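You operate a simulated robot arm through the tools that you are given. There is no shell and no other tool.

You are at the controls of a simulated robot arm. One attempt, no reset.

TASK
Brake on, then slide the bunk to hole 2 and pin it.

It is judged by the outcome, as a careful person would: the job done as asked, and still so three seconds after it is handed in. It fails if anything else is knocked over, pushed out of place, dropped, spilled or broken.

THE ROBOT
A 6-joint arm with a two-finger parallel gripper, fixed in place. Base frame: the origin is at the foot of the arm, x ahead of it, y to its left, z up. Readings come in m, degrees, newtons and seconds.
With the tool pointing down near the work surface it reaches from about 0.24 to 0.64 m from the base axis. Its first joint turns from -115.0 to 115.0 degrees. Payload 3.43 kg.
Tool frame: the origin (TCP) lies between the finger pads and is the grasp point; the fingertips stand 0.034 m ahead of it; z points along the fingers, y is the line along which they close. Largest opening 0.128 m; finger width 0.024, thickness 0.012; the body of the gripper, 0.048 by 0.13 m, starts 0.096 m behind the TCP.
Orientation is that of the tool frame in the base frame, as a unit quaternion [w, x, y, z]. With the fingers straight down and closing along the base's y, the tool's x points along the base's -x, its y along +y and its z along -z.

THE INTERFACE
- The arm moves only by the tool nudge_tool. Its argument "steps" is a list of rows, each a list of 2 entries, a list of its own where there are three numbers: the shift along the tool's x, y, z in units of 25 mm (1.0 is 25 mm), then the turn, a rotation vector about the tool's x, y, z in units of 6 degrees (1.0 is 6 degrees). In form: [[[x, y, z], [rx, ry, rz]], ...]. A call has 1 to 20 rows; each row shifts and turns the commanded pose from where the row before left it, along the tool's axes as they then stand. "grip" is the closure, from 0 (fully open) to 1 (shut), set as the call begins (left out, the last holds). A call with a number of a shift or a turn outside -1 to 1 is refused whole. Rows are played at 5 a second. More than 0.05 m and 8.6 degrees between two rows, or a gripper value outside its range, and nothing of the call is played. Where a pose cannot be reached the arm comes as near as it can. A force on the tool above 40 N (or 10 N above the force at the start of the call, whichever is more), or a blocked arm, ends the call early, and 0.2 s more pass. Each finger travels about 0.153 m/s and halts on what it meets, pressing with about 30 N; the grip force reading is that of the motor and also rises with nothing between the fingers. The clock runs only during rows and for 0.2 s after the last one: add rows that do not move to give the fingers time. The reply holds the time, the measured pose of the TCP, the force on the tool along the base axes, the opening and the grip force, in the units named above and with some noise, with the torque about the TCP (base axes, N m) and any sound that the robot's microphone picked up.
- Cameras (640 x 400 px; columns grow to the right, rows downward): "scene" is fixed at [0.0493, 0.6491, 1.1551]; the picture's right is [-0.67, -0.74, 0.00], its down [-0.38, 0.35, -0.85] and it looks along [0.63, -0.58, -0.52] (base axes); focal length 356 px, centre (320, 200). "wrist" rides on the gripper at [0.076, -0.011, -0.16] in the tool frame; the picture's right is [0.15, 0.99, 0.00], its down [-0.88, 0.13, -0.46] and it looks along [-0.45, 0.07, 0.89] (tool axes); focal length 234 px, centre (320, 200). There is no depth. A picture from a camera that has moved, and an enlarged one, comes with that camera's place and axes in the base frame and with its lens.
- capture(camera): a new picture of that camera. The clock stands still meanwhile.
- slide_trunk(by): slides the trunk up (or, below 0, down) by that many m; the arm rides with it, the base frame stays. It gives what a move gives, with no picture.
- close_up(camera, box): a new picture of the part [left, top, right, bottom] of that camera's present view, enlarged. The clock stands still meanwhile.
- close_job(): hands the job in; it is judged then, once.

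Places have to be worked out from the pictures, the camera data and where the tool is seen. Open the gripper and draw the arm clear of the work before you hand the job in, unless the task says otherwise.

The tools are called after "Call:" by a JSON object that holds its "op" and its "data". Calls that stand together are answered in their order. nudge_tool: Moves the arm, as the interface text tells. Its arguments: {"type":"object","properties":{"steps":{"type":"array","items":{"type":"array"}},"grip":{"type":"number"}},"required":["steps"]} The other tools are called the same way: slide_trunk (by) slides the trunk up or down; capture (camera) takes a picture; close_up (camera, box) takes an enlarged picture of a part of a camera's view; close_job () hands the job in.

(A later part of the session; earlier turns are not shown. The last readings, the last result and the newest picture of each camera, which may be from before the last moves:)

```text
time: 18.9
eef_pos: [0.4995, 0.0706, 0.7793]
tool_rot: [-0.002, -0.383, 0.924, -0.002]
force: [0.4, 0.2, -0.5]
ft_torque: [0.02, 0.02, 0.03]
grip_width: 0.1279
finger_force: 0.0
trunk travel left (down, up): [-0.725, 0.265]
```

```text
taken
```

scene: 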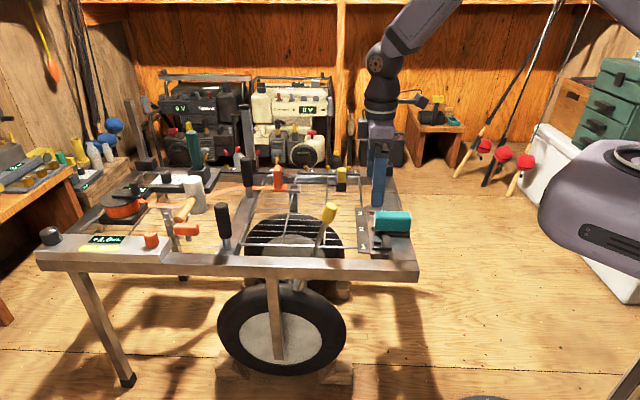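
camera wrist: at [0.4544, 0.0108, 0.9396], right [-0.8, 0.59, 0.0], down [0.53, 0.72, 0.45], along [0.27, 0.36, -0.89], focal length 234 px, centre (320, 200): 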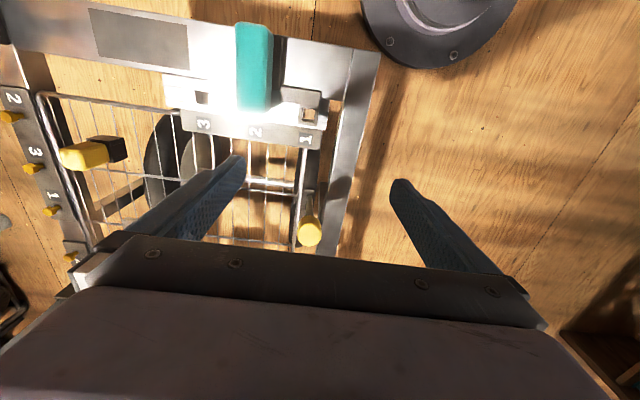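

The view from above shows the bunk, plate 1-2-3 and the pin. I'll zoom in on the bunk and the pin.

Call:
{"op": "close_up", "data": {"camera": "wrist", "box": [150, 10, 390, 160]}}

Call:
{"op": "close_up", "data": {"camera": "wrist", "box": [40, 120, 140, 185]}}

Call:
{"op": "close_up", "data": {"camera": "wrist", "box": [230, 70, 330, 135]}}

Call:
{"op": "close_up", "data": {"camera": "scene", "box": [355, 190, 425, 260]}}

```text
2.67 times, centred on (270, 85) of wrist
camera zoom: at [0.4544, 0.0108, 0.9396], right [-0.8, 0.59, 0.0], down [0.53, 0.72, 0.45], along [0.27, 0.36, -0.89], focal length 624 px, centre (453, 507)
```

zoom: 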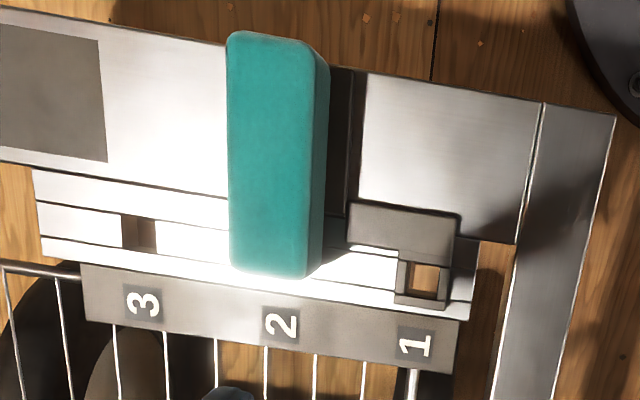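

```text
6.15 times, centred on (90, 152) of wrist
camera zoom: at [0.4544, 0.0108, 0.9396], right [-0.8, 0.59, 0.0], down [0.53, 0.72, 0.45], along [0.27, 0.36, -0.89], focal length 1441 px, centre (1735, 492)
```

zoom: 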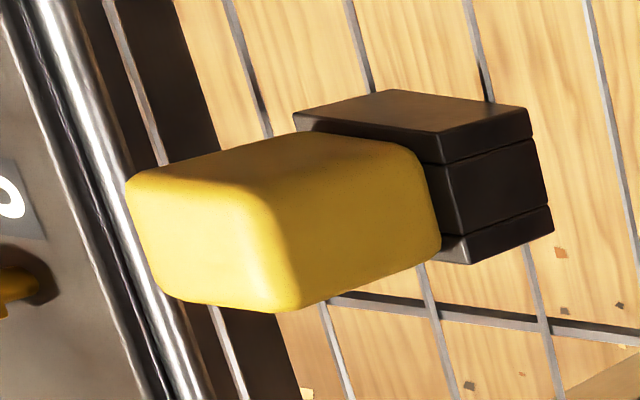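

```text
6.15 times, centred on (280, 102) of wrist
camera zoom: at [0.4544, 0.0108, 0.9396], right [-0.8, 0.59, 0.0], down [0.53, 0.72, 0.45], along [0.27, 0.36, -0.89], focal length 1441 px, centre (566, 800)
```

zoom: 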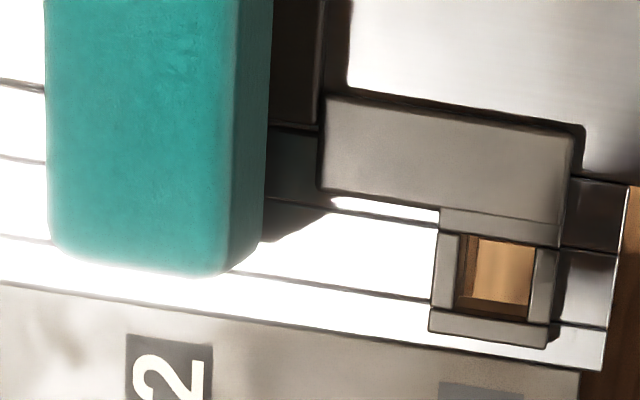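

```text
5.71 times, centred on (390, 225) of scene
camera zoom: at [0.0493, 0.6491, 1.1551], right [-0.67, -0.74, 0.0], down [-0.38, 0.35, -0.85], along [0.63, -0.58, -0.52], focal length 2032 px, centre (-80, 57)
```

zoom: 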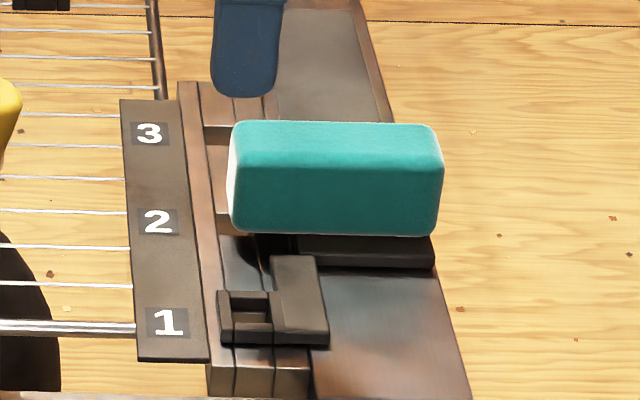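

The pad's top is centered at about (0.515, -0.053, 0.609), ~40 mm wide across the slide direction n, with hole pitch ≈ 78 mm. I'll move above the pad with a partly closed gripper (≈80 mm opening), keeping height.

Call:
{"op": "nudge_tool", "data": {"steps": [[[0.665, -0.787, 0.475], [0, 0, 0]], [[0.665, -0.787, 0.475], [0, 0, 0]], [[0.665, -0.787, 0.475], [0, 0, 0]], [[0.665, -0.787, 0.475], [0, 0, 0]], [[0.665, -0.787, 0.475], [0, 0, 0]], [[0, 0, 0], [0, 0, 0]]], "grip": 0.37}}

Call:
{"op": "capture", "data": {"camera": "wrist"}}

Call:
{"op": "close_up", "data": {"camera": "scene", "box": [340, 130, 440, 260]}}

```text
time: 20.3
eef_pos: [0.5067, -0.0605, 0.7206]
tool_rot: [-0.001, -0.383, 0.924, -0.002]
force: [-0.3, 0.2, 0.0]
ft_torque: [0.01, 0.02, 0.04]
grip_width: 0.0805
finger_force: 0.2
trunk travel left (down, up): [-0.725, 0.265]
```

```text
taken
camera wrist: at [0.4623, -0.1197, 0.8797], right [-0.8, 0.59, 0.0], down [0.53, 0.72, 0.45], along [0.27, 0.36, -0.89], focal length 234 px, centre (320, 200)
```

wrist: 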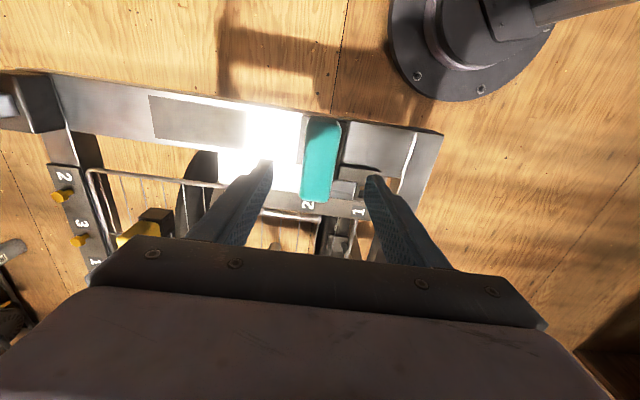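

```text
3.08 times, centred on (390, 195) of scene
camera zoom: at [0.0493, 0.6491, 1.1551], right [-0.67, -0.74, 0.0], down [-0.38, 0.35, -0.85], along [0.63, -0.58, -0.52], focal length 1094 px, centre (105, 215)
```

zoom: 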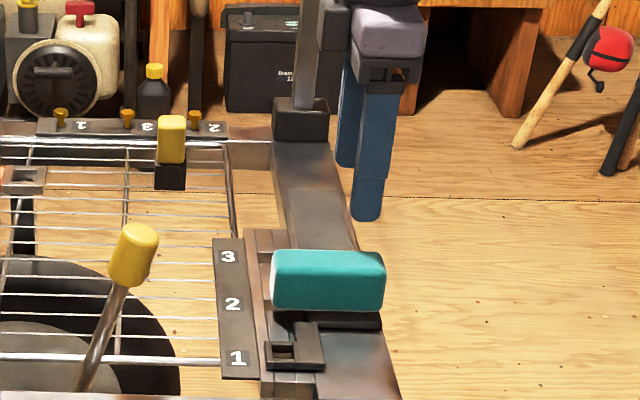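

The pad sits between the open fingers laterally (n ≈ 0.400 vs TCP 0.401). I'll descend 75 mm first and check.

Call:
{"op": "nudge_tool", "data": {"steps": [[[0, 0, 0.75], [0, 0, 0]], [[0, 0, 0.75], [0, 0, 0]], [[0, 0, 0.75], [0, 0, 0]], [[0, 0, 0.75], [0, 0, 0]], [[0, 0, 0], [0, 0, 0]]]}}

Call:
{"op": "capture", "data": {"camera": "wrist"}}

Call:
{"op": "close_up", "data": {"camera": "scene", "box": [350, 160, 430, 260]}}

```text
time: 21.5
eef_pos: [0.5085, -0.0555, 0.6462]
tool_rot: [-0.001, -0.383, 0.924, -0.001]
force: [0.0, 0.9, -0.3]
ft_torque: [0.01, 0.01, -0.02]
grip_width: 0.0802
finger_force: 0.1
trunk travel left (down, up): [-0.725, 0.265]
```

```text
taken
camera wrist: at [0.4632, -0.1159, 0.806], right [-0.8, 0.59, 0.0], down [0.53, 0.72, 0.45], along [0.27, 0.36, -0.89], focal length 234 px, centre (320, 200)
```

wrist: 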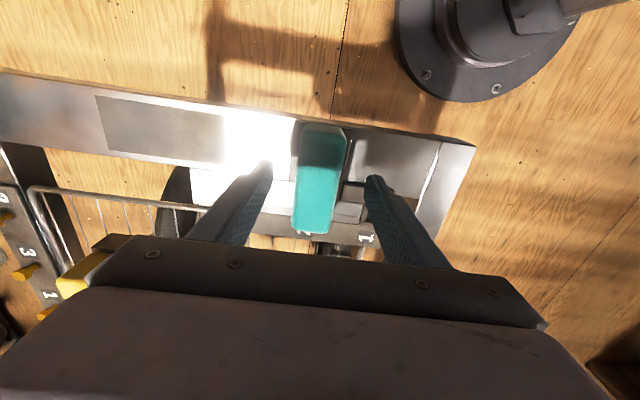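

```text
4.00 times, centred on (390, 210) of scene
camera zoom: at [0.0493, 0.6491, 1.1551], right [-0.67, -0.74, 0.0], down [-0.38, 0.35, -0.85], along [0.63, -0.58, -0.52], focal length 1422 px, centre (40, 160)
```

zoom: 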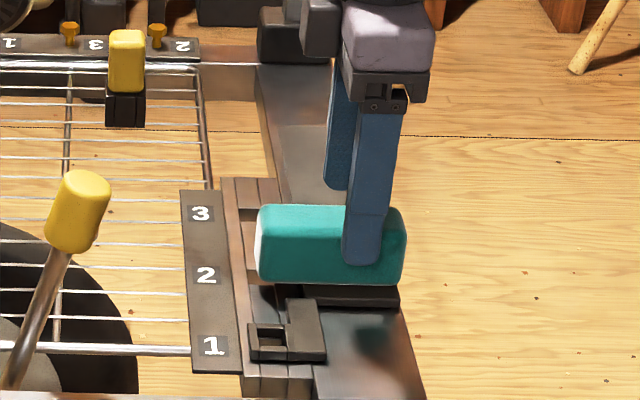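

The fingers straddle the pad. I'll lower 32 mm more and then close on it.

Call:
{"op": "nudge_tool", "data": {"steps": [[[-0.1, 0, 0.64], [0, 0, 0]], [[-0.1, 0, 0.64], [0, 0, 0]], [[0, 0, 0], [0, 0, 0]]]}}

Call:
{"op": "close_up", "data": {"camera": "scene", "box": [350, 160, 430, 260]}}

```text
time: 22.3
eef_pos: [0.5136, -0.0535, 0.6127]
tool_rot: [-0.001, -0.383, 0.924, -0.001]
force: [0.4, 0.0, -0.5]
ft_torque: [-0.01, 0.03, -0.01]
grip_width: 0.0807
finger_force: 0.2
trunk travel left (down, up): [-0.725, 0.265]
```

```text
4.00 times, centred on (390, 210) of scene
camera zoom: at [0.0493, 0.6491, 1.1551], right [-0.67, -0.74, 0.0], down [-0.38, 0.35, -0.85], along [0.63, -0.58, -0.52], focal length 1422 px, centre (40, 160)
```

zoom: 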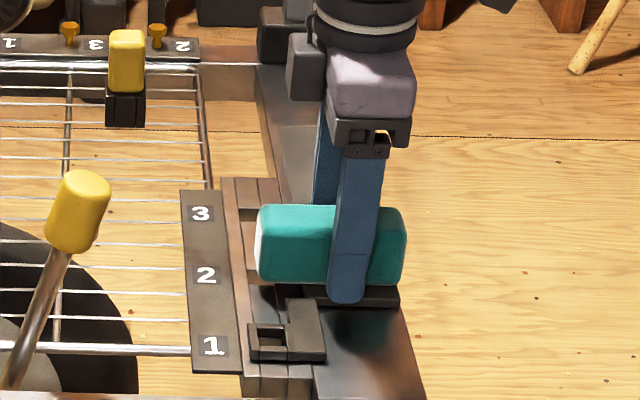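

Fingers straddle the pad with tips above its base plate. Closing now.

Call:
{"op": "nudge_tool", "data": {"steps": [[[0, 0, 0], [0, 0, 0]], [[0, 0, 0], [0, 0, 0]], [[0, 0, 0], [0, 0, 0]]], "grip": 1}}

Call:
{"op": "close_up", "data": {"camera": "scene", "box": [350, 160, 430, 260]}}

```text
time: 23.1
eef_pos: [0.5134, -0.0532, 0.6131]
tool_rot: [0.0, -0.383, 0.924, 0.0]
force: [-1.0, 3.2, -1.5]
ft_torque: [0.54, -0.04, -0.14]
grip_width: 0.0399
finger_force: 45.1
trunk travel left (down, up): [-0.725, 0.265]
```

```text
4.00 times, centred on (390, 210) of scene
camera zoom: at [0.0493, 0.6491, 1.1551], right [-0.67, -0.74, 0.0], down [-0.38, 0.35, -0.85], along [0.63, -0.58, -0.52], focal length 1422 px, centre (40, 160)
```

zoom: 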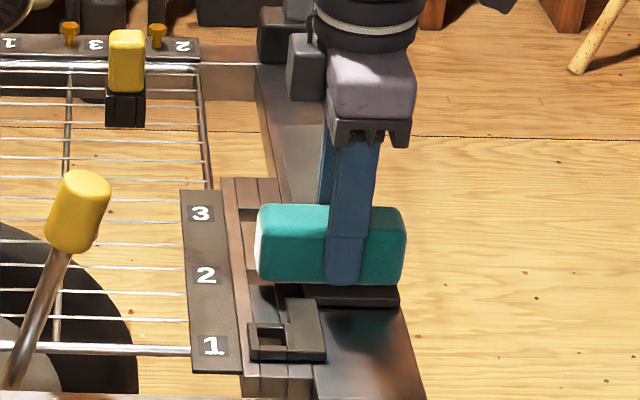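

Pad gripped (40 mm). I'll test the slide with 10 mm toward hole 2 and read the force.

Call:
{"op": "nudge_tool", "data": {"steps": [[[0, -0.2, 0], [0, 0, 0]], [[0, -0.2, 0], [0, 0, 0]], [[0, 0, 0], [0, 0, 0]]]}}

Call:
{"op": "close_up", "data": {"camera": "scene", "box": [350, 160, 430, 260]}}

```text
time: 23.9
eef_pos: [0.5202, -0.061, 0.6124]
tool_rot: [0.0, -0.383, 0.924, -0.001]
force: [5.4, 6.7, -3.5]
ft_torque: [0.44, 0.68, -0.28]
grip_width: 0.0397
finger_force: 45.2
trunk travel left (down, up): [-0.725, 0.265]
```

```text
4.00 times, centred on (390, 210) of scene
camera zoom: at [0.0493, 0.6491, 1.1551], right [-0.67, -0.74, 0.0], down [-0.38, 0.35, -0.85], along [0.63, -0.58, -0.52], focal length 1422 px, centre (40, 160)
```

zoom: 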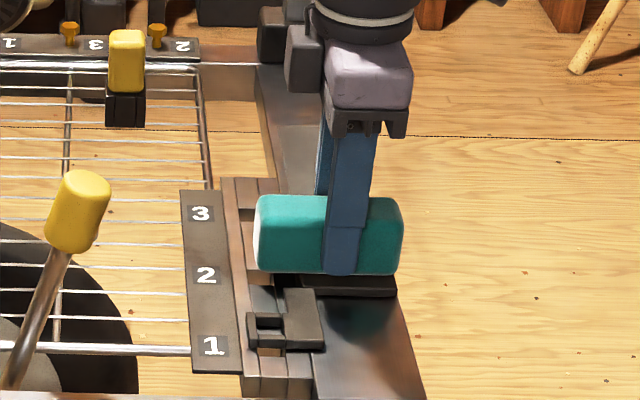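

The bunk slides easily. I'll continue about 55 mm more with a small u-relief, then check against hole 2.

Call:
{"op": "nudge_tool", "data": {"steps": [[[-0.05, -0.44, 0], [0, 0, 0]], [[0, -0.44, 0], [0, 0, 0]], [[0, -0.44, 0], [0, 0, 0]], [[0, -0.44, 0], [0, 0, 0]], [[0, -0.44, 0], [0, 0, 0]], [[0, 0, 0], [0, 0, 0]]]}}

Call:
{"op": "close_up", "data": {"camera": "scene", "box": [350, 160, 430, 260]}}

Call:
{"op": "close_up", "data": {"camera": "wrist", "box": [180, 100, 480, 280]}}

```text
time: 25.3
eef_pos: [0.5597, -0.1006, 0.6115]
tool_rot: [-0.001, -0.384, 0.923, -0.001]
force: [2.3, 2.0, 4.9]
ft_torque: [0.06, 1.48, -0.23]
grip_width: 0.0397
finger_force: 44.4
trunk travel left (down, up): [-0.725, 0.265]
```

```text
4.00 times, centred on (390, 210) of scene
camera zoom: at [0.0493, 0.6491, 1.1551], right [-0.67, -0.74, 0.0], down [-0.38, 0.35, -0.85], along [0.63, -0.58, -0.52], focal length 1422 px, centre (40, 160)
```

zoom: 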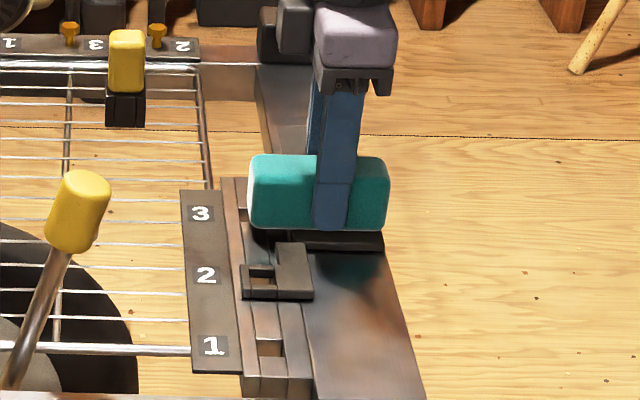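

```text
2.13 times, centred on (330, 190) of wrist
camera zoom: at [0.516, -0.1608, 0.7727], right [-0.8, 0.59, 0.0], down [0.53, 0.72, 0.45], along [0.27, 0.36, -0.89], focal length 500 px, centre (299, 221)
```

zoom: 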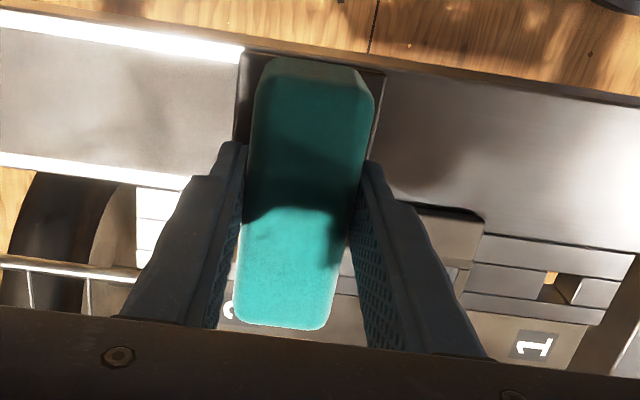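

The lug has moved ~66 mm; hole 1 is now visible behind it, and about 12 mm remain to hole 2. I'll advance 10 mm more and zoom in on the window.

Call:
{"op": "nudge_tool", "data": {"steps": [[[0, -0.2, 0], [0, 0, 0]], [[0, -0.2, 0], [0, 0, 0]], [[0, 0, 0], [0, 0, 0]]]}}

Call:
{"op": "close_up", "data": {"camera": "scene", "box": [365, 205, 405, 255]}}

Call:
{"op": "close_up", "data": {"camera": "scene", "box": [375, 215, 395, 230]}}

```text
time: 26.1
eef_pos: [0.5671, -0.1077, 0.612]
tool_rot: [0.0, -0.383, 0.924, 0.0]
force: [2.2, -1.2, 3.1]
ft_torque: [-0.03, 0.99, -0.08]
grip_width: 0.0399
finger_force: 44.9
trunk travel left (down, up): [-0.725, 0.265]
```

```text
8.00 times, centred on (385, 230) of scene
camera zoom: at [0.0493, 0.6491, 1.1551], right [-0.67, -0.74, 0.0], down [-0.38, 0.35, -0.85], along [0.63, -0.58, -0.52], focal length 2845 px, centre (-200, -40)
```

zoom: 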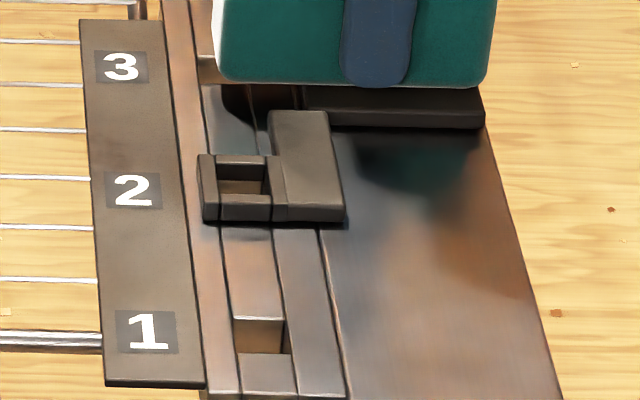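

```text
16.00 times, centred on (385, 222) of scene
camera zoom: at [0.0493, 0.6491, 1.1551], right [-0.67, -0.74, 0.0], down [-0.38, 0.35, -0.85], along [0.63, -0.58, -0.52], focal length 5689 px, centre (-720, -160)
```

zoom: 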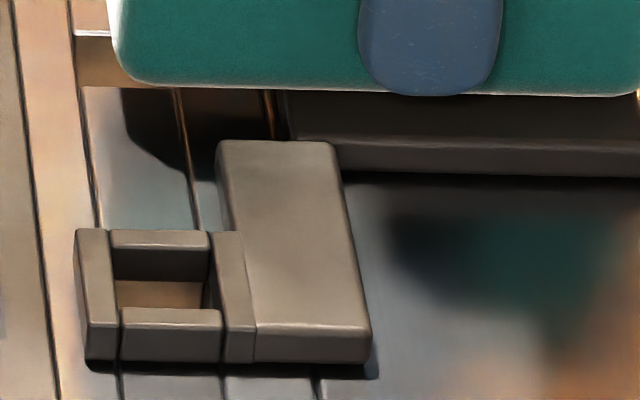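

By geometry the lug has moved 76.3 mm of the ≈78.5 mm pitch: window center n≈0.395 vs hole 2 at ≈0.397. I'll advance 2 mm more and look again.

Call:
{"op": "nudge_tool", "data": {"steps": [[[0, -0.085, 0], [0, 0, 0]], [[0, 0, 0], [0, 0, 0]]]}}

Call:
{"op": "close_up", "data": {"camera": "scene", "box": [375, 215, 395, 230]}}

Call:
{"op": "close_up", "data": {"camera": "scene", "box": [365, 205, 405, 255]}}

```text
time: 26.7
eef_pos: [0.5688, -0.108, 0.6129]
tool_rot: [-0.001, -0.383, 0.924, -0.001]
force: [-1.2, -6.2, -0.2]
ft_torque: [0.23, -0.31, 0.03]
grip_width: 0.0395
finger_force: 44.5
trunk travel left (down, up): [-0.725, 0.265]
```

```text
16.00 times, centred on (385, 222) of scene
camera zoom: at [0.0493, 0.6491, 1.1551], right [-0.67, -0.74, 0.0], down [-0.38, 0.35, -0.85], along [0.63, -0.58, -0.52], focal length 5689 px, centre (-720, -160)
```

zoom: 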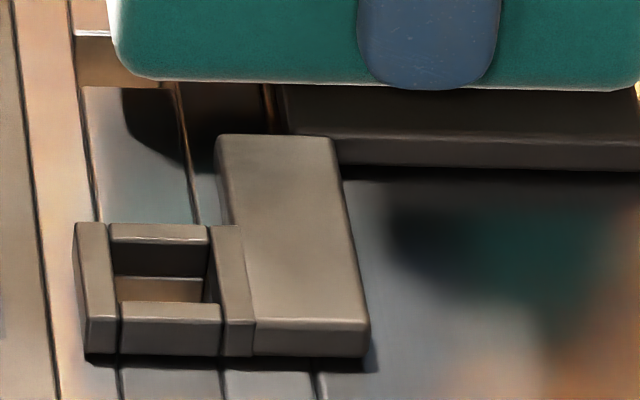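

```text
8.00 times, centred on (385, 230) of scene
camera zoom: at [0.0493, 0.6491, 1.1551], right [-0.67, -0.74, 0.0], down [-0.38, 0.35, -0.85], along [0.63, -0.58, -0.52], focal length 2845 px, centre (-200, -40)
```

zoom: 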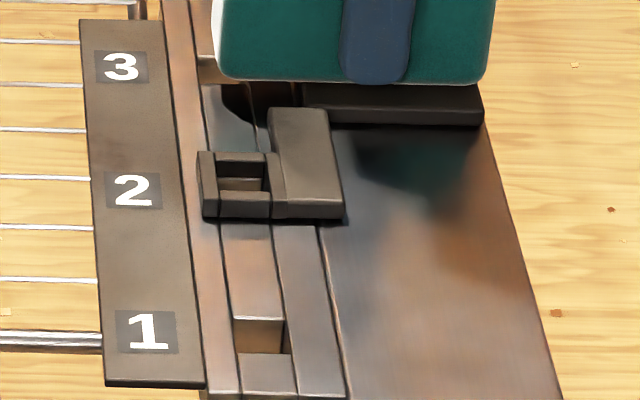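

The window edge lies near hole 2. I'll zoom in further to see whether any rail surface shows between the lug's back wall and the hole's edge.

Call:
{"op": "close_up", "data": {"camera": "scene", "box": [376, 219, 386, 226]}}

Call:
{"op": "close_up", "data": {"camera": "wrist", "box": [340, 180, 460, 260]}}

```text
16.00 times, centred on (381, 222) of scene
camera zoom: at [0.0493, 0.6491, 1.1551], right [-0.67, -0.74, 0.0], down [-0.38, 0.35, -0.85], along [0.63, -0.58, -0.52], focal length 5689 px, centre (-656, -160)
```

zoom: 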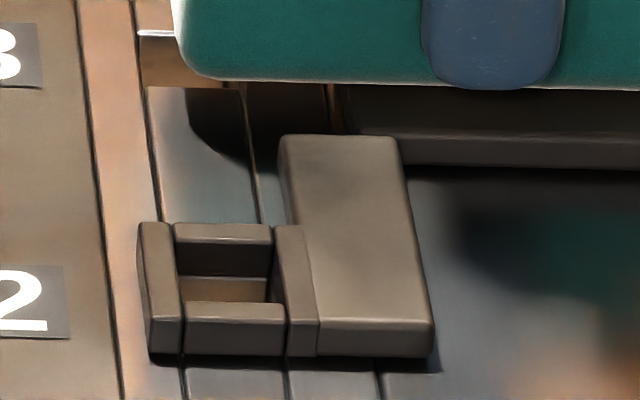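

```text
5.00 times, centred on (400, 220) of wrist
camera zoom: at [0.5239, -0.1687, 0.7727], right [-0.8, 0.59, 0.0], down [0.53, 0.72, 0.45], along [0.27, 0.36, -0.89], focal length 1171 px, centre (-80, 100)
```

zoom: 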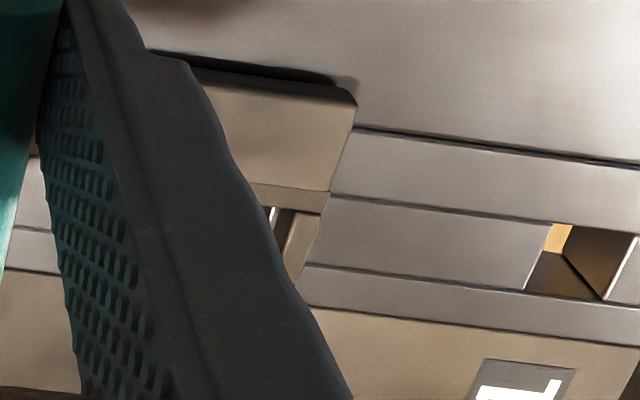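

I need a straight-down view through the window. I'll release the pad gently, lift straight up 90 mm, then shift so the wrist camera is vertically above the lug window.

Call:
{"op": "nudge_tool", "data": {"steps": [[[0, 0, 0], [0, 0, 0]], [[0, 0, 0], [0, 0, 0]], [[0, 0, -0.9], [0, 0, 0]], [[0, 0, -0.9], [0, 0, 0]], [[0, 0, -0.9], [0, 0, 0]], [[0, 0, -0.9], [0, 0, 0]], [[-0.813, 0.617, 0], [0, 0, 0]], [[-0.813, 0.617, 0], [0, 0, 0]], [[-0.813, 0.617, 0], [0, 0, 0]], [[-0.813, 0.617, 0], [0, 0, 0]], [[-0.813, 0.617, 0], [0, 0, 0]], [[-0.813, 0.617, 0], [0, 0, 0]]], "grip": 0.4}}

Call:
{"op": "capture", "data": {"camera": "wrist"}}

Call:
{"op": "capture", "data": {"camera": "scene"}}

```text
time: 29.3
eef_pos: [0.588, 0.043, 0.703]
tool_rot: [0.0, -0.384, 0.923, -0.001]
force: [0.1, -0.5, -0.2]
ft_torque: [-0.04, -0.02, 0.03]
grip_width: 0.0771
finger_force: 0.1
trunk travel left (down, up): [-0.725, 0.265]
```

```text
taken
camera wrist: at [0.5434, -0.0167, 0.8627], right [-0.8, 0.59, 0.0], down [0.53, 0.72, 0.45], along [0.27, 0.36, -0.89], focal length 234 px, centre (320, 200)
```

wrist: 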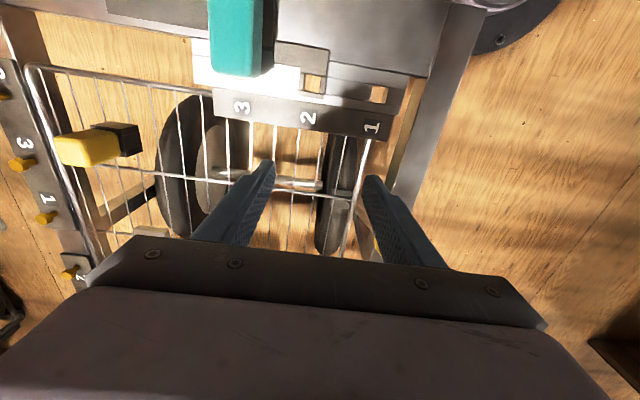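

```text
taken
```

scene: 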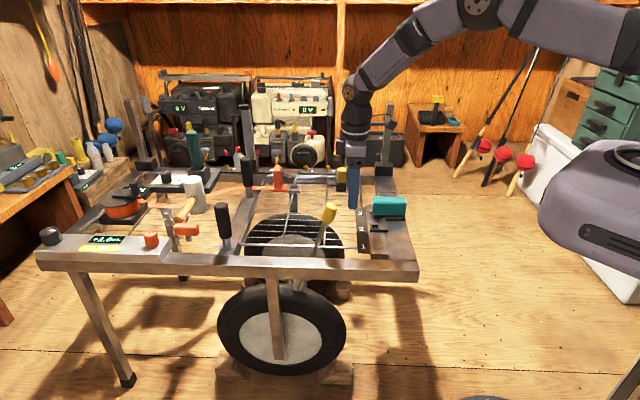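

Now the wrist camera looks nearly straight down on the lug window and hole 1. Zooming in.

Call:
{"op": "close_up", "data": {"camera": "wrist", "box": [270, 55, 400, 135]}}

Call:
{"op": "close_up", "data": {"camera": "wrist", "box": [293, 65, 333, 100]}}

Call:
{"op": "close_up", "data": {"camera": "wrist", "box": [30, 100, 160, 180]}}

```text
4.92 times, centred on (335, 95) of wrist
camera zoom: at [0.5434, -0.0167, 0.8627], right [-0.8, 0.59, 0.0], down [0.53, 0.72, 0.45], along [0.27, 0.36, -0.89], focal length 1153 px, centre (246, 717)
```

zoom: 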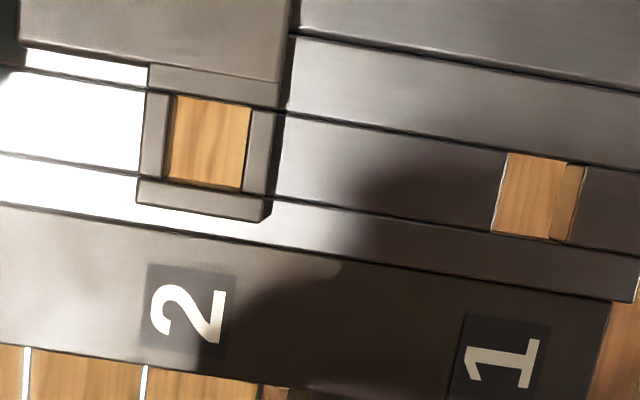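

```text
11.43 times, centred on (313, 82) of wrist
camera zoom: at [0.5434, -0.0167, 0.8627], right [-0.8, 0.59, 0.0], down [0.53, 0.72, 0.45], along [0.27, 0.36, -0.89], focal length 2676 px, centre (400, 1543)
```

zoom: 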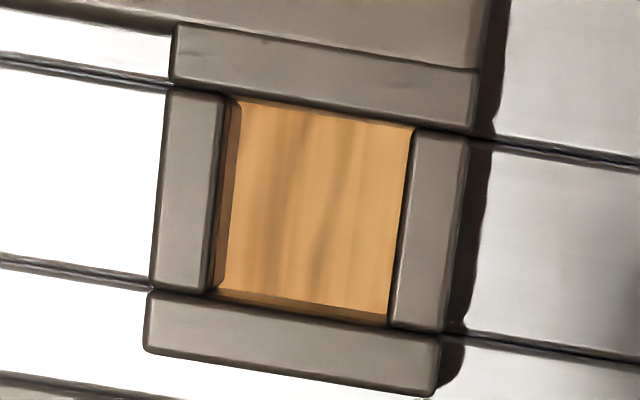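

```text
4.92 times, centred on (95, 140) of wrist
camera zoom: at [0.5434, -0.0167, 0.8627], right [-0.8, 0.59, 0.0], down [0.53, 0.72, 0.45], along [0.27, 0.36, -0.89], focal length 1153 px, centre (1428, 495)
```

zoom: 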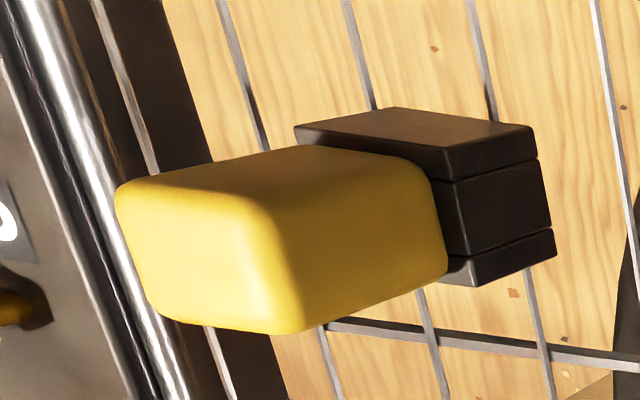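

The straight-down view shows the floor clearly through the lug window and hole 2 with no rail edge protruding, so the bunk is aligned at hole 2. Now I'll rise, move back, and yaw the tool -90° so the fingers will close along u while reaching outward toward the pin at ≈ (0.773, -0.112, top 0.637).

Call:
{"op": "nudge_tool", "data": {"steps": [[[0.926, 0.035, -0.97], [0, 0, 0]], [[0.926, 0.035, -0.97], [0, 0, 0]], [[0.926, 0.035, -0.97], [0, 0, 0]], [[0.926, 0.035, -0.97], [0, 0, 0]], [[0, 0, 0], [0, 0, 1]], [[0, 0, 0], [0, 0, 1]], [[0, 0, 0], [0, 0, 1]], [[0, 0, 0], [0, 0, 1]], [[0, 0, 0], [0, 0, 1]], [[0, 0, 0], [0, 0, 1]], [[0, 0, 0], [0, 0, 1]], [[0, 0, 0], [0, 0, 1]], [[0, 0, 0], [0, 0, 1]], [[0, 0, 0], [0, 0, 1]], [[0, 0, 0], [0, 0, 1]], [[0, 0, 0], [0, 0, 1]], [[0, 0, 0], [0, 0, 1]], [[0, 0, 0], [0, 0, 1]], [[0, 0, 0], [0, 0, 1]]]}}

Call:
{"op": "capture", "data": {"camera": "wrist"}}

Call:
{"op": "capture", "data": {"camera": "scene"}}

```text
time: 33.3
eef_pos: [0.5215, -0.0202, 0.7994]
tool_rot: [0.001, 0.382, 0.924, -0.002]
force: [-0.1, -1.0, -0.9]
ft_torque: [-0.01, 0.03, 0.03]
grip_width: 0.0766
finger_force: 0.1
trunk travel left (down, up): [-0.725, 0.265]
```

```text
taken
camera wrist: at [0.4603, 0.0274, 0.9596], right [0.6, 0.8, 0.0], down [0.71, -0.53, 0.46], along [0.37, -0.27, -0.89], focal length 234 px, centre (320, 200)
```

wrist: 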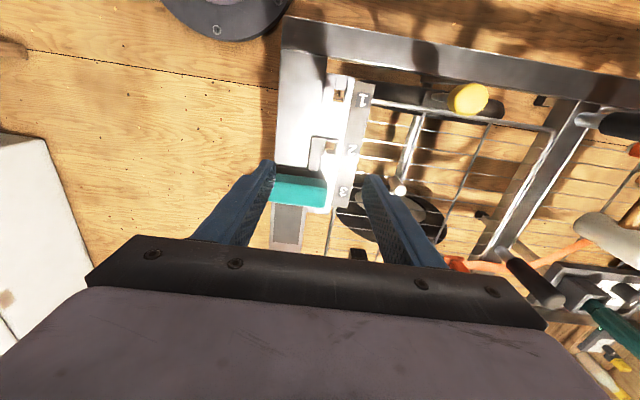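

```text
taken
```

scene: 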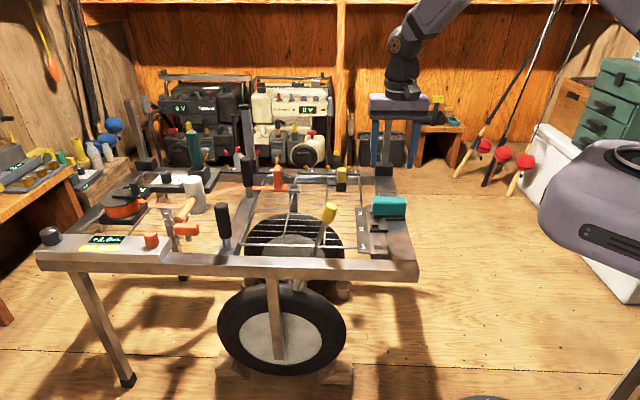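

The tool is now at yaw -45°, closing along u. I'll move outward and tilt 45° toward the pin.

Call:
{"op": "nudge_tool", "data": {"steps": [[[-0.626, 0.484, 0.2], [0, 0, 0]], [[-0.626, 0.484, 0.2], [0, 0, 0]], [[-0.626, 0.484, 0.2], [0, 0, 0]], [[-0.626, 0.484, 0.2], [0, 0, 0]], [[0, 0, 0], [0, -0.9375, 0]], [[0, 0, 0], [0, -0.9375, 0]], [[0, 0, 0], [0, -0.9375, 0]], [[0, 0, 0], [0, -0.9375, 0]], [[0, 0, 0], [0, -0.9375, 0]], [[0, 0, 0], [0, -0.9375, 0]], [[0, 0, 0], [0, -0.9375, 0]], [[0, 0, 0], [0, -0.9375, 0]]]}}

Call:
{"op": "capture", "data": {"camera": "wrist"}}

Call:
{"op": "capture", "data": {"camera": "scene"}}

```text
time: 35.9
eef_pos: [0.5983, -0.0293, 0.779]
tool_rot: [0.355, 0.352, 0.854, -0.147]
force: [-0.4, -0.7, 1.1]
ft_torque: [-0.03, -0.03, -0.03]
grip_width: 0.0765
finger_force: 0.0
trunk travel left (down, up): [-0.725, 0.265]
```

```text
taken
camera wrist: at [0.4737, 0.0816, 0.8388], right [0.62, 0.77, -0.11], down [0.31, -0.12, 0.95], along [0.72, -0.62, -0.31], focal length 234 px, centre (320, 200)
```

wrist: 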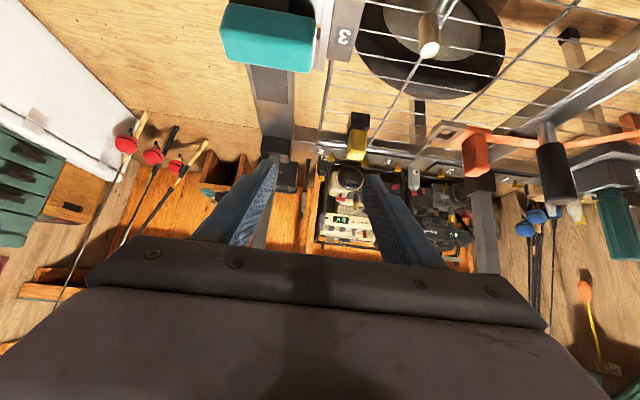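

```text
taken
```

scene: 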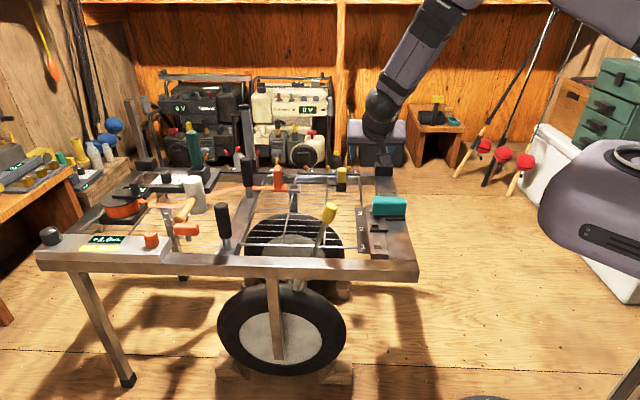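

The pin and its holder are now visible ahead. I'll zoom in to refine its location.

Call:
{"op": "close_up", "data": {"camera": "wrist", "box": [320, 95, 400, 170]}}

Call:
{"op": "close_up", "data": {"camera": "scene", "box": [330, 160, 354, 190]}}

```text
5.33 times, centred on (360, 132) of wrist
camera zoom: at [0.4737, 0.0816, 0.8388], right [0.62, 0.77, -0.11], down [0.31, -0.12, 0.95], along [0.72, -0.62, -0.31], focal length 1249 px, centre (107, 560)
```

zoom: 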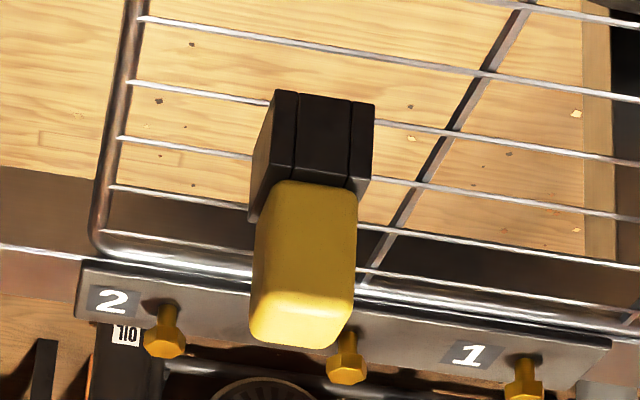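

```text
13.33 times, centred on (342, 175) of scene
camera zoom: at [0.0493, 0.6491, 1.1551], right [-0.67, -0.74, 0.0], down [-0.38, 0.35, -0.85], along [0.63, -0.58, -0.52], focal length 4741 px, centre (27, 533)
```

zoom: 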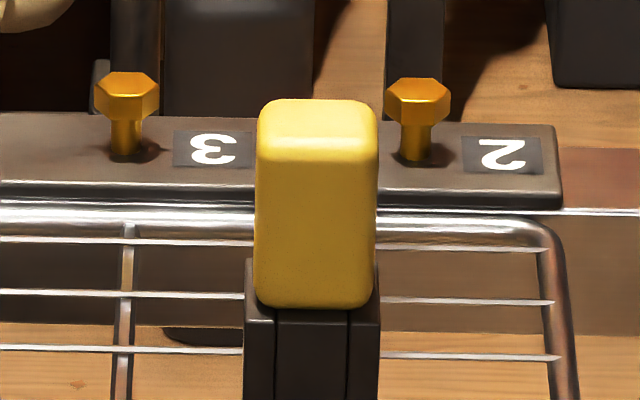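

The head spans z≈0.595–0.640, centered at u≈0.467, n≈0.6245. I'll move to a pre-grasp 0.10 m short along the tool axis.

Call:
{"op": "nudge_tool", "data": {"steps": [[[-0.102, 0.431, 0.815], [0, 0, 0]], [[-0.102, 0.431, 0.815], [0, 0, 0]], [[-0.102, 0.431, 0.815], [0, 0, 0]], [[-0.102, 0.431, 0.815], [0, 0, 0]], [[-0.102, 0.431, 0.815], [0, 0, 0]], [[-0.102, 0.431, 0.815], [0, 0, 0]], [[0, 0, 0], [0, 0, 0]]]}}

Call:
{"op": "capture", "data": {"camera": "wrist"}}

Call:
{"op": "capture", "data": {"camera": "scene"}}

```text
time: 37.5
eef_pos: [0.7114, -0.0517, 0.7045]
tool_rot: [0.353, 0.353, 0.854, -0.148]
force: [0.3, -0.1, -1.1]
ft_torque: [-0.04, -0.02, -0.01]
grip_width: 0.0769
finger_force: 0.0
trunk travel left (down, up): [-0.725, 0.265]
```

```text
taken
camera wrist: at [0.5867, 0.0597, 0.7639], right [0.62, 0.77, -0.11], down [0.31, -0.12, 0.94], along [0.72, -0.62, -0.31], focal length 234 px, centre (320, 200)
```

wrist: 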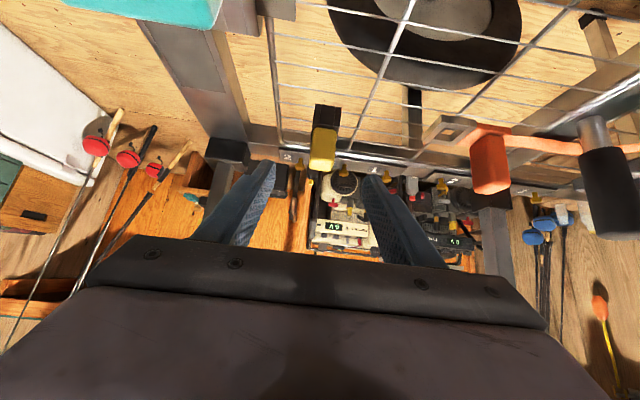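

```text
taken
```

scene: 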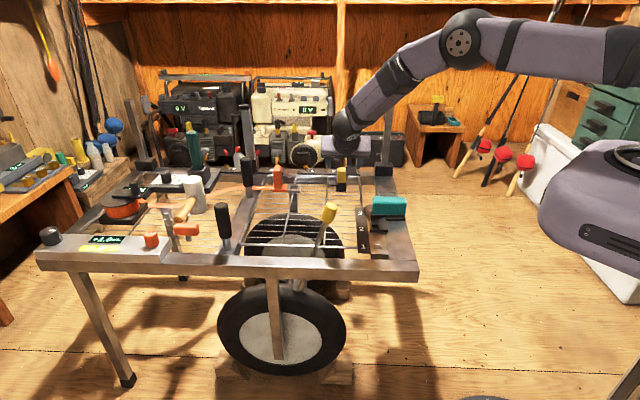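

Pre-grasp reached without trouble. I'll zoom to refine the head's location relative to the fingers.

Call:
{"op": "close_up", "data": {"camera": "wrist", "box": [280, 90, 370, 190]}}

```text
4.00 times, centred on (325, 140) of wrist
camera zoom: at [0.5867, 0.0597, 0.7639], right [0.62, 0.77, -0.11], down [0.31, -0.12, 0.94], along [0.72, -0.62, -0.31], focal length 937 px, centre (300, 440)
```

zoom: 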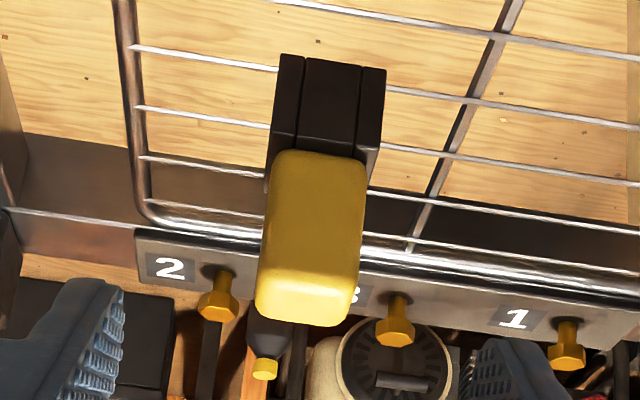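

The head is nearly centered between the fingers (0–5 mm offset in +y). I'll advance 0.10 m with a 2.5 mm y shift and check before closing.

Call:
{"op": "nudge_tool", "data": {"steps": [[[0, 0.025, 1], [0, 0, 0]], [[0, 0.025, 1], [0, 0, 0]], [[0, 0.025, 1], [0, 0, 0]], [[0, 0.025, 1], [0, 0, 0]], [[0, 0, 0], [0, 0, 0]]]}}

Call:
{"op": "capture", "data": {"camera": "wrist"}}

Call:
{"op": "close_up", "data": {"camera": "wrist", "box": [250, 110, 400, 240]}}

Call:
{"op": "close_up", "data": {"camera": "scene", "box": [300, 130, 400, 220]}}

```text
time: 38.7
eef_pos: [0.7467, -0.0955, 0.6447]
tool_rot: [0.353, 0.353, 0.854, -0.148]
force: [0.1, 0.3, 1.4]
ft_torque: [-0.01, 0.04, -0.02]
grip_width: 0.0768
finger_force: 0.1
out of reach, approached as far as the arm can: row 3, 4
trunk travel left (down, up): [-0.725, 0.265]
```

```text
taken
camera wrist: at [0.6215, 0.0156, 0.7046], right [0.62, 0.77, -0.11], down [0.31, -0.12, 0.94], along [0.72, -0.62, -0.31], focal length 234 px, centre (320, 200)
```

wrist: 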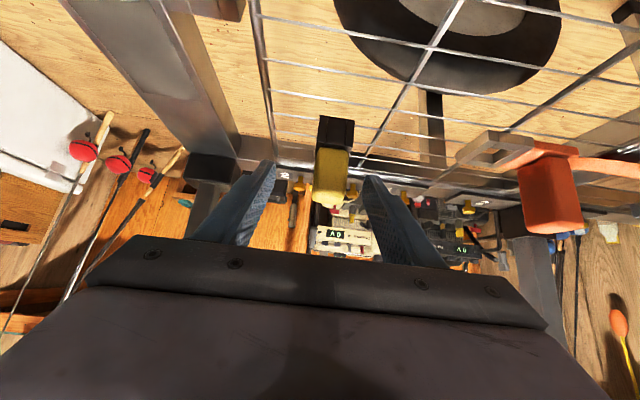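

```text
3.08 times, centred on (325, 175) of wrist
camera zoom: at [0.6215, 0.0156, 0.7046], right [0.62, 0.77, -0.11], down [0.31, -0.12, 0.94], along [0.72, -0.62, -0.31], focal length 720 px, centre (305, 277)
```

zoom: 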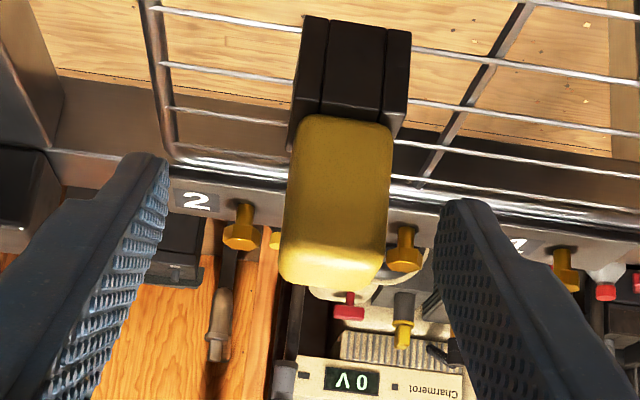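

```text
4.44 times, centred on (350, 175) of scene
camera zoom: at [0.0493, 0.6491, 1.1551], right [-0.67, -0.74, 0.0], down [-0.38, 0.35, -0.85], along [0.63, -0.58, -0.52], focal length 1580 px, centre (187, 311)
```

zoom: 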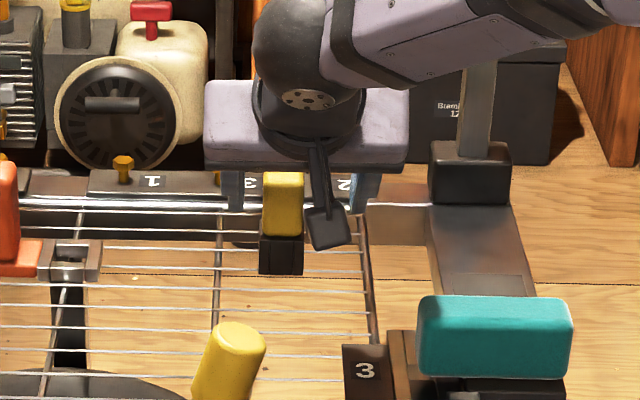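

The arm ran out of reach ~2 cm short because the shoulder is high. I'll back off along the tool axis, rise, then lower the trunk ~0.15 m to gain outward reach.

Call:
{"op": "nudge_tool", "data": {"steps": [[[0, 0, -1], [0, 0, 0]], [[0, 0, -1], [0, 0, 0]], [[0, 0, -1], [0, 0, 0]], [[0, 0, -1], [0, 0, 0]], [[-0.1075, -0.255, -0.9175], [0, 0, 0]], [[-0.1075, -0.255, -0.9175], [0, 0, 0]], [[-0.1075, -0.255, -0.9175], [0, 0, 0]], [[-0.1075, -0.255, -0.9175], [0, 0, 0]], [[-0.1075, -0.255, -0.9175], [0, 0, 0]], [[-0.1075, -0.255, -0.9175], [0, 0, 0]], [[-0.1075, -0.255, -0.9175], [0, 0, 0]], [[-0.1075, -0.255, -0.9175], [0, 0, 0]]]}}

Call:
{"op": "capture", "data": {"camera": "scene"}}

```text
time: 41.3
eef_pos: [0.5777, -0.003, 0.8581]
tool_rot: [0.354, 0.353, 0.854, -0.147]
force: [0.7, -0.6, -0.6]
ft_torque: [0.0, 0.0, -0.01]
grip_width: 0.0769
finger_force: 0.1
trunk travel left (down, up): [-0.725, 0.265]
```

```text
taken
```

scene: 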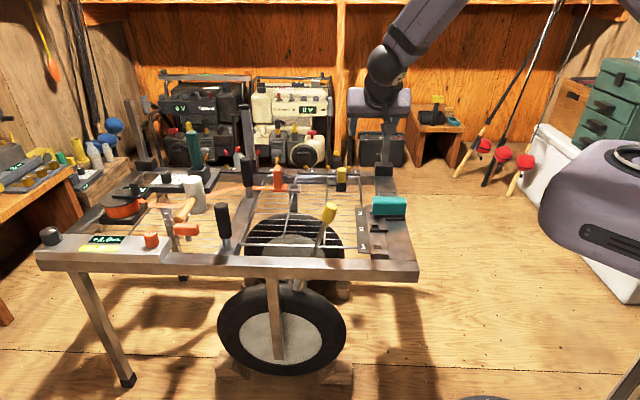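

The tool is clear of everything at z=0.858. I'll lower the trunk by 0.08 m first and check the reading.

Call:
{"op": "slide_trunk", "data": {"by": -0.08}}

Call:
{"op": "capture", "data": {"camera": "scene"}}

```text
time: 42.5
eef_pos: [0.5775, -0.0029, 0.7776]
tool_rot: [0.355, 0.352, 0.854, -0.147]
force: [-0.6, -0.1, -0.2]
ft_torque: [-0.02, 0.02, -0.01]
grip_width: 0.077
finger_force: 0.1
trunk travel left (down, up): [-0.645, 0.345]
```

```text
taken
```

scene: 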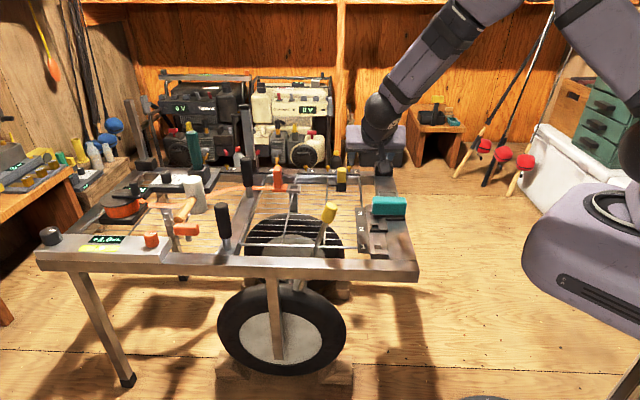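

Trunk lowered cleanly; the trunk body is still clear of the frame corner. Lowering another 0.07 m.

Call:
{"op": "slide_trunk", "data": {"by": -0.07}}

Call:
{"op": "capture", "data": {"camera": "scene"}}

Call:
{"op": "capture", "data": {"camera": "wrist"}}

```text
time: 43.6
eef_pos: [0.5775, -0.0031, 0.7079]
tool_rot: [0.354, 0.352, 0.854, -0.147]
force: [-0.1, -0.4, -0.4]
ft_torque: [-0.01, -0.02, 0.01]
grip_width: 0.0769
finger_force: 0.1
trunk travel left (down, up): [-0.575, 0.415]
```

```text
taken
```

scene: 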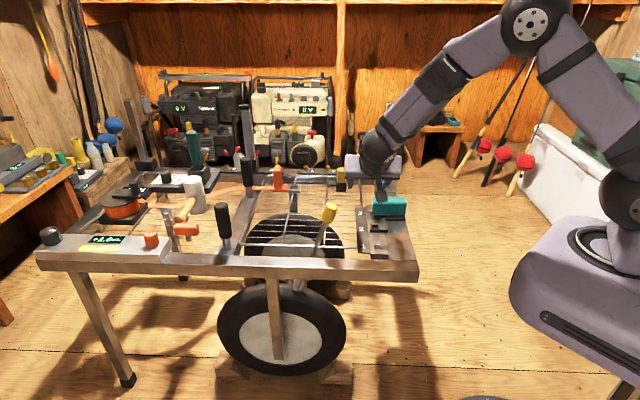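

```text
taken
camera wrist: at [0.4535, 0.1074, 0.7674], right [0.62, 0.77, -0.11], down [0.31, -0.12, 0.94], along [0.72, -0.62, -0.31], focal length 234 px, centre (320, 200)
```

wrist: 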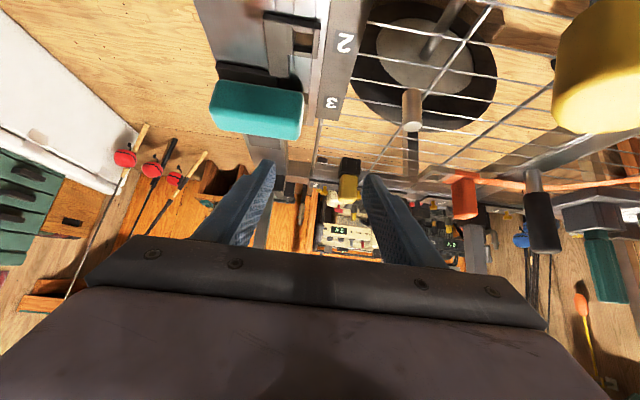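

Trunk is now 0.15 m lower. I'll raise slightly to pass the brake knob safely, move over, and come down to the pre-grasp point in front of the pin.

Call:
{"op": "nudge_tool", "data": {"steps": [[[-0.707, 0, -0.707], [0, 0, 0]], [[-0.707, 0, -0.707], [0, 0, 0]], [[-0.592, 0.429, 0.639], [0, 0, 0]], [[-0.592, 0.429, 0.639], [0, 0, 0]], [[-0.592, 0.429, 0.639], [0, 0, 0]], [[-0.592, 0.429, 0.639], [0, 0, 0]], [[-0.592, 0.429, 0.639], [0, 0, 0]], [[-0.592, 0.429, 0.639], [0, 0, 0]], [[0.707, 0, 0.707], [0, 0, 0]], [[0.707, 0, 0.707], [0, 0, 0]], [[0, 0, 0], [0, 0, 0]]]}}

Call:
{"op": "capture", "data": {"camera": "scene"}}

Call:
{"op": "close_up", "data": {"camera": "wrist", "box": [250, 90, 390, 190]}}

```text
time: 46.0
eef_pos: [0.7156, -0.0494, 0.7058]
tool_rot: [0.353, 0.352, 0.854, -0.147]
force: [-1.1, -1.1, 0.1]
ft_torque: [-0.01, 0.02, -0.02]
grip_width: 0.0767
finger_force: 0.0
trunk travel left (down, up): [-0.575, 0.415]
```

```text
taken
```

scene: 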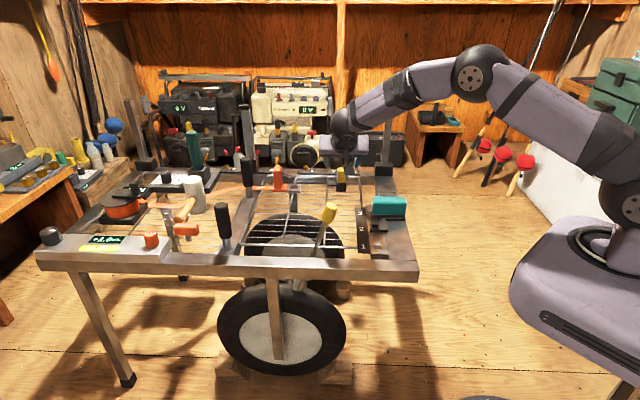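

```text
4.00 times, centred on (320, 140) of wrist
camera zoom: at [0.5917, 0.0617, 0.7648], right [0.62, 0.77, -0.11], down [0.31, -0.12, 0.94], along [0.72, -0.62, -0.31], focal length 937 px, centre (320, 440)
```

zoom: 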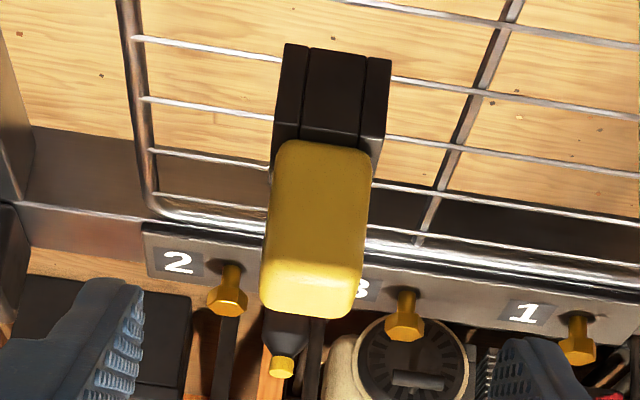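

The head is now lined up with the tool axis. I'll advance 0.10 m to the grasp point.

Call:
{"op": "nudge_tool", "data": {"steps": [[[0, 0, 1], [0, 0, 0]], [[0, 0, 1], [0, 0, 0]], [[0, 0, 1], [0, 0, 0]], [[0, 0, 1], [0, 0, 0]], [[0, 0, 0], [0, 0, 0]]]}}

Call:
{"op": "close_up", "data": {"camera": "wrist", "box": [240, 110, 400, 240]}}

Call:
{"op": "close_up", "data": {"camera": "scene", "box": [300, 130, 400, 220]}}

```text
time: 47.2
eef_pos: [0.7661, -0.0986, 0.6299]
tool_rot: [0.353, 0.352, 0.854, -0.146]
force: [-0.4, 0.3, 0.2]
ft_torque: [0.03, -0.01, 0.01]
grip_width: 0.077
finger_force: 0.0
trunk travel left (down, up): [-0.575, 0.415]
```

```text
3.08 times, centred on (320, 175) of wrist
camera zoom: at [0.6421, 0.0119, 0.6894], right [0.62, 0.77, -0.11], down [0.31, -0.12, 0.94], along [0.72, -0.62, -0.31], focal length 720 px, centre (320, 277)
```

zoom: 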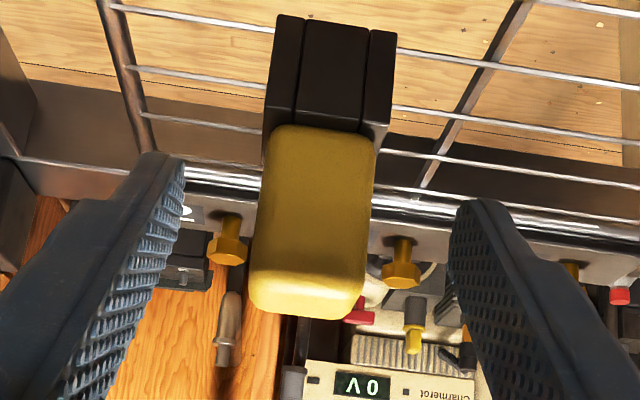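

```text
4.44 times, centred on (350, 175) of scene
camera zoom: at [0.0493, 0.6491, 1.1551], right [-0.67, -0.74, 0.0], down [-0.38, 0.35, -0.85], along [0.63, -0.58, -0.52], focal length 1580 px, centre (187, 311)
```

zoom: 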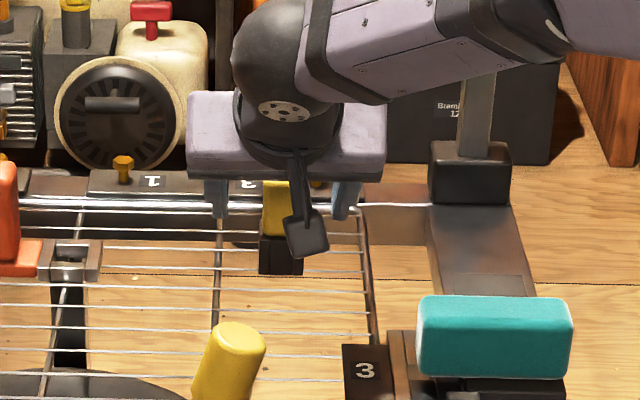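

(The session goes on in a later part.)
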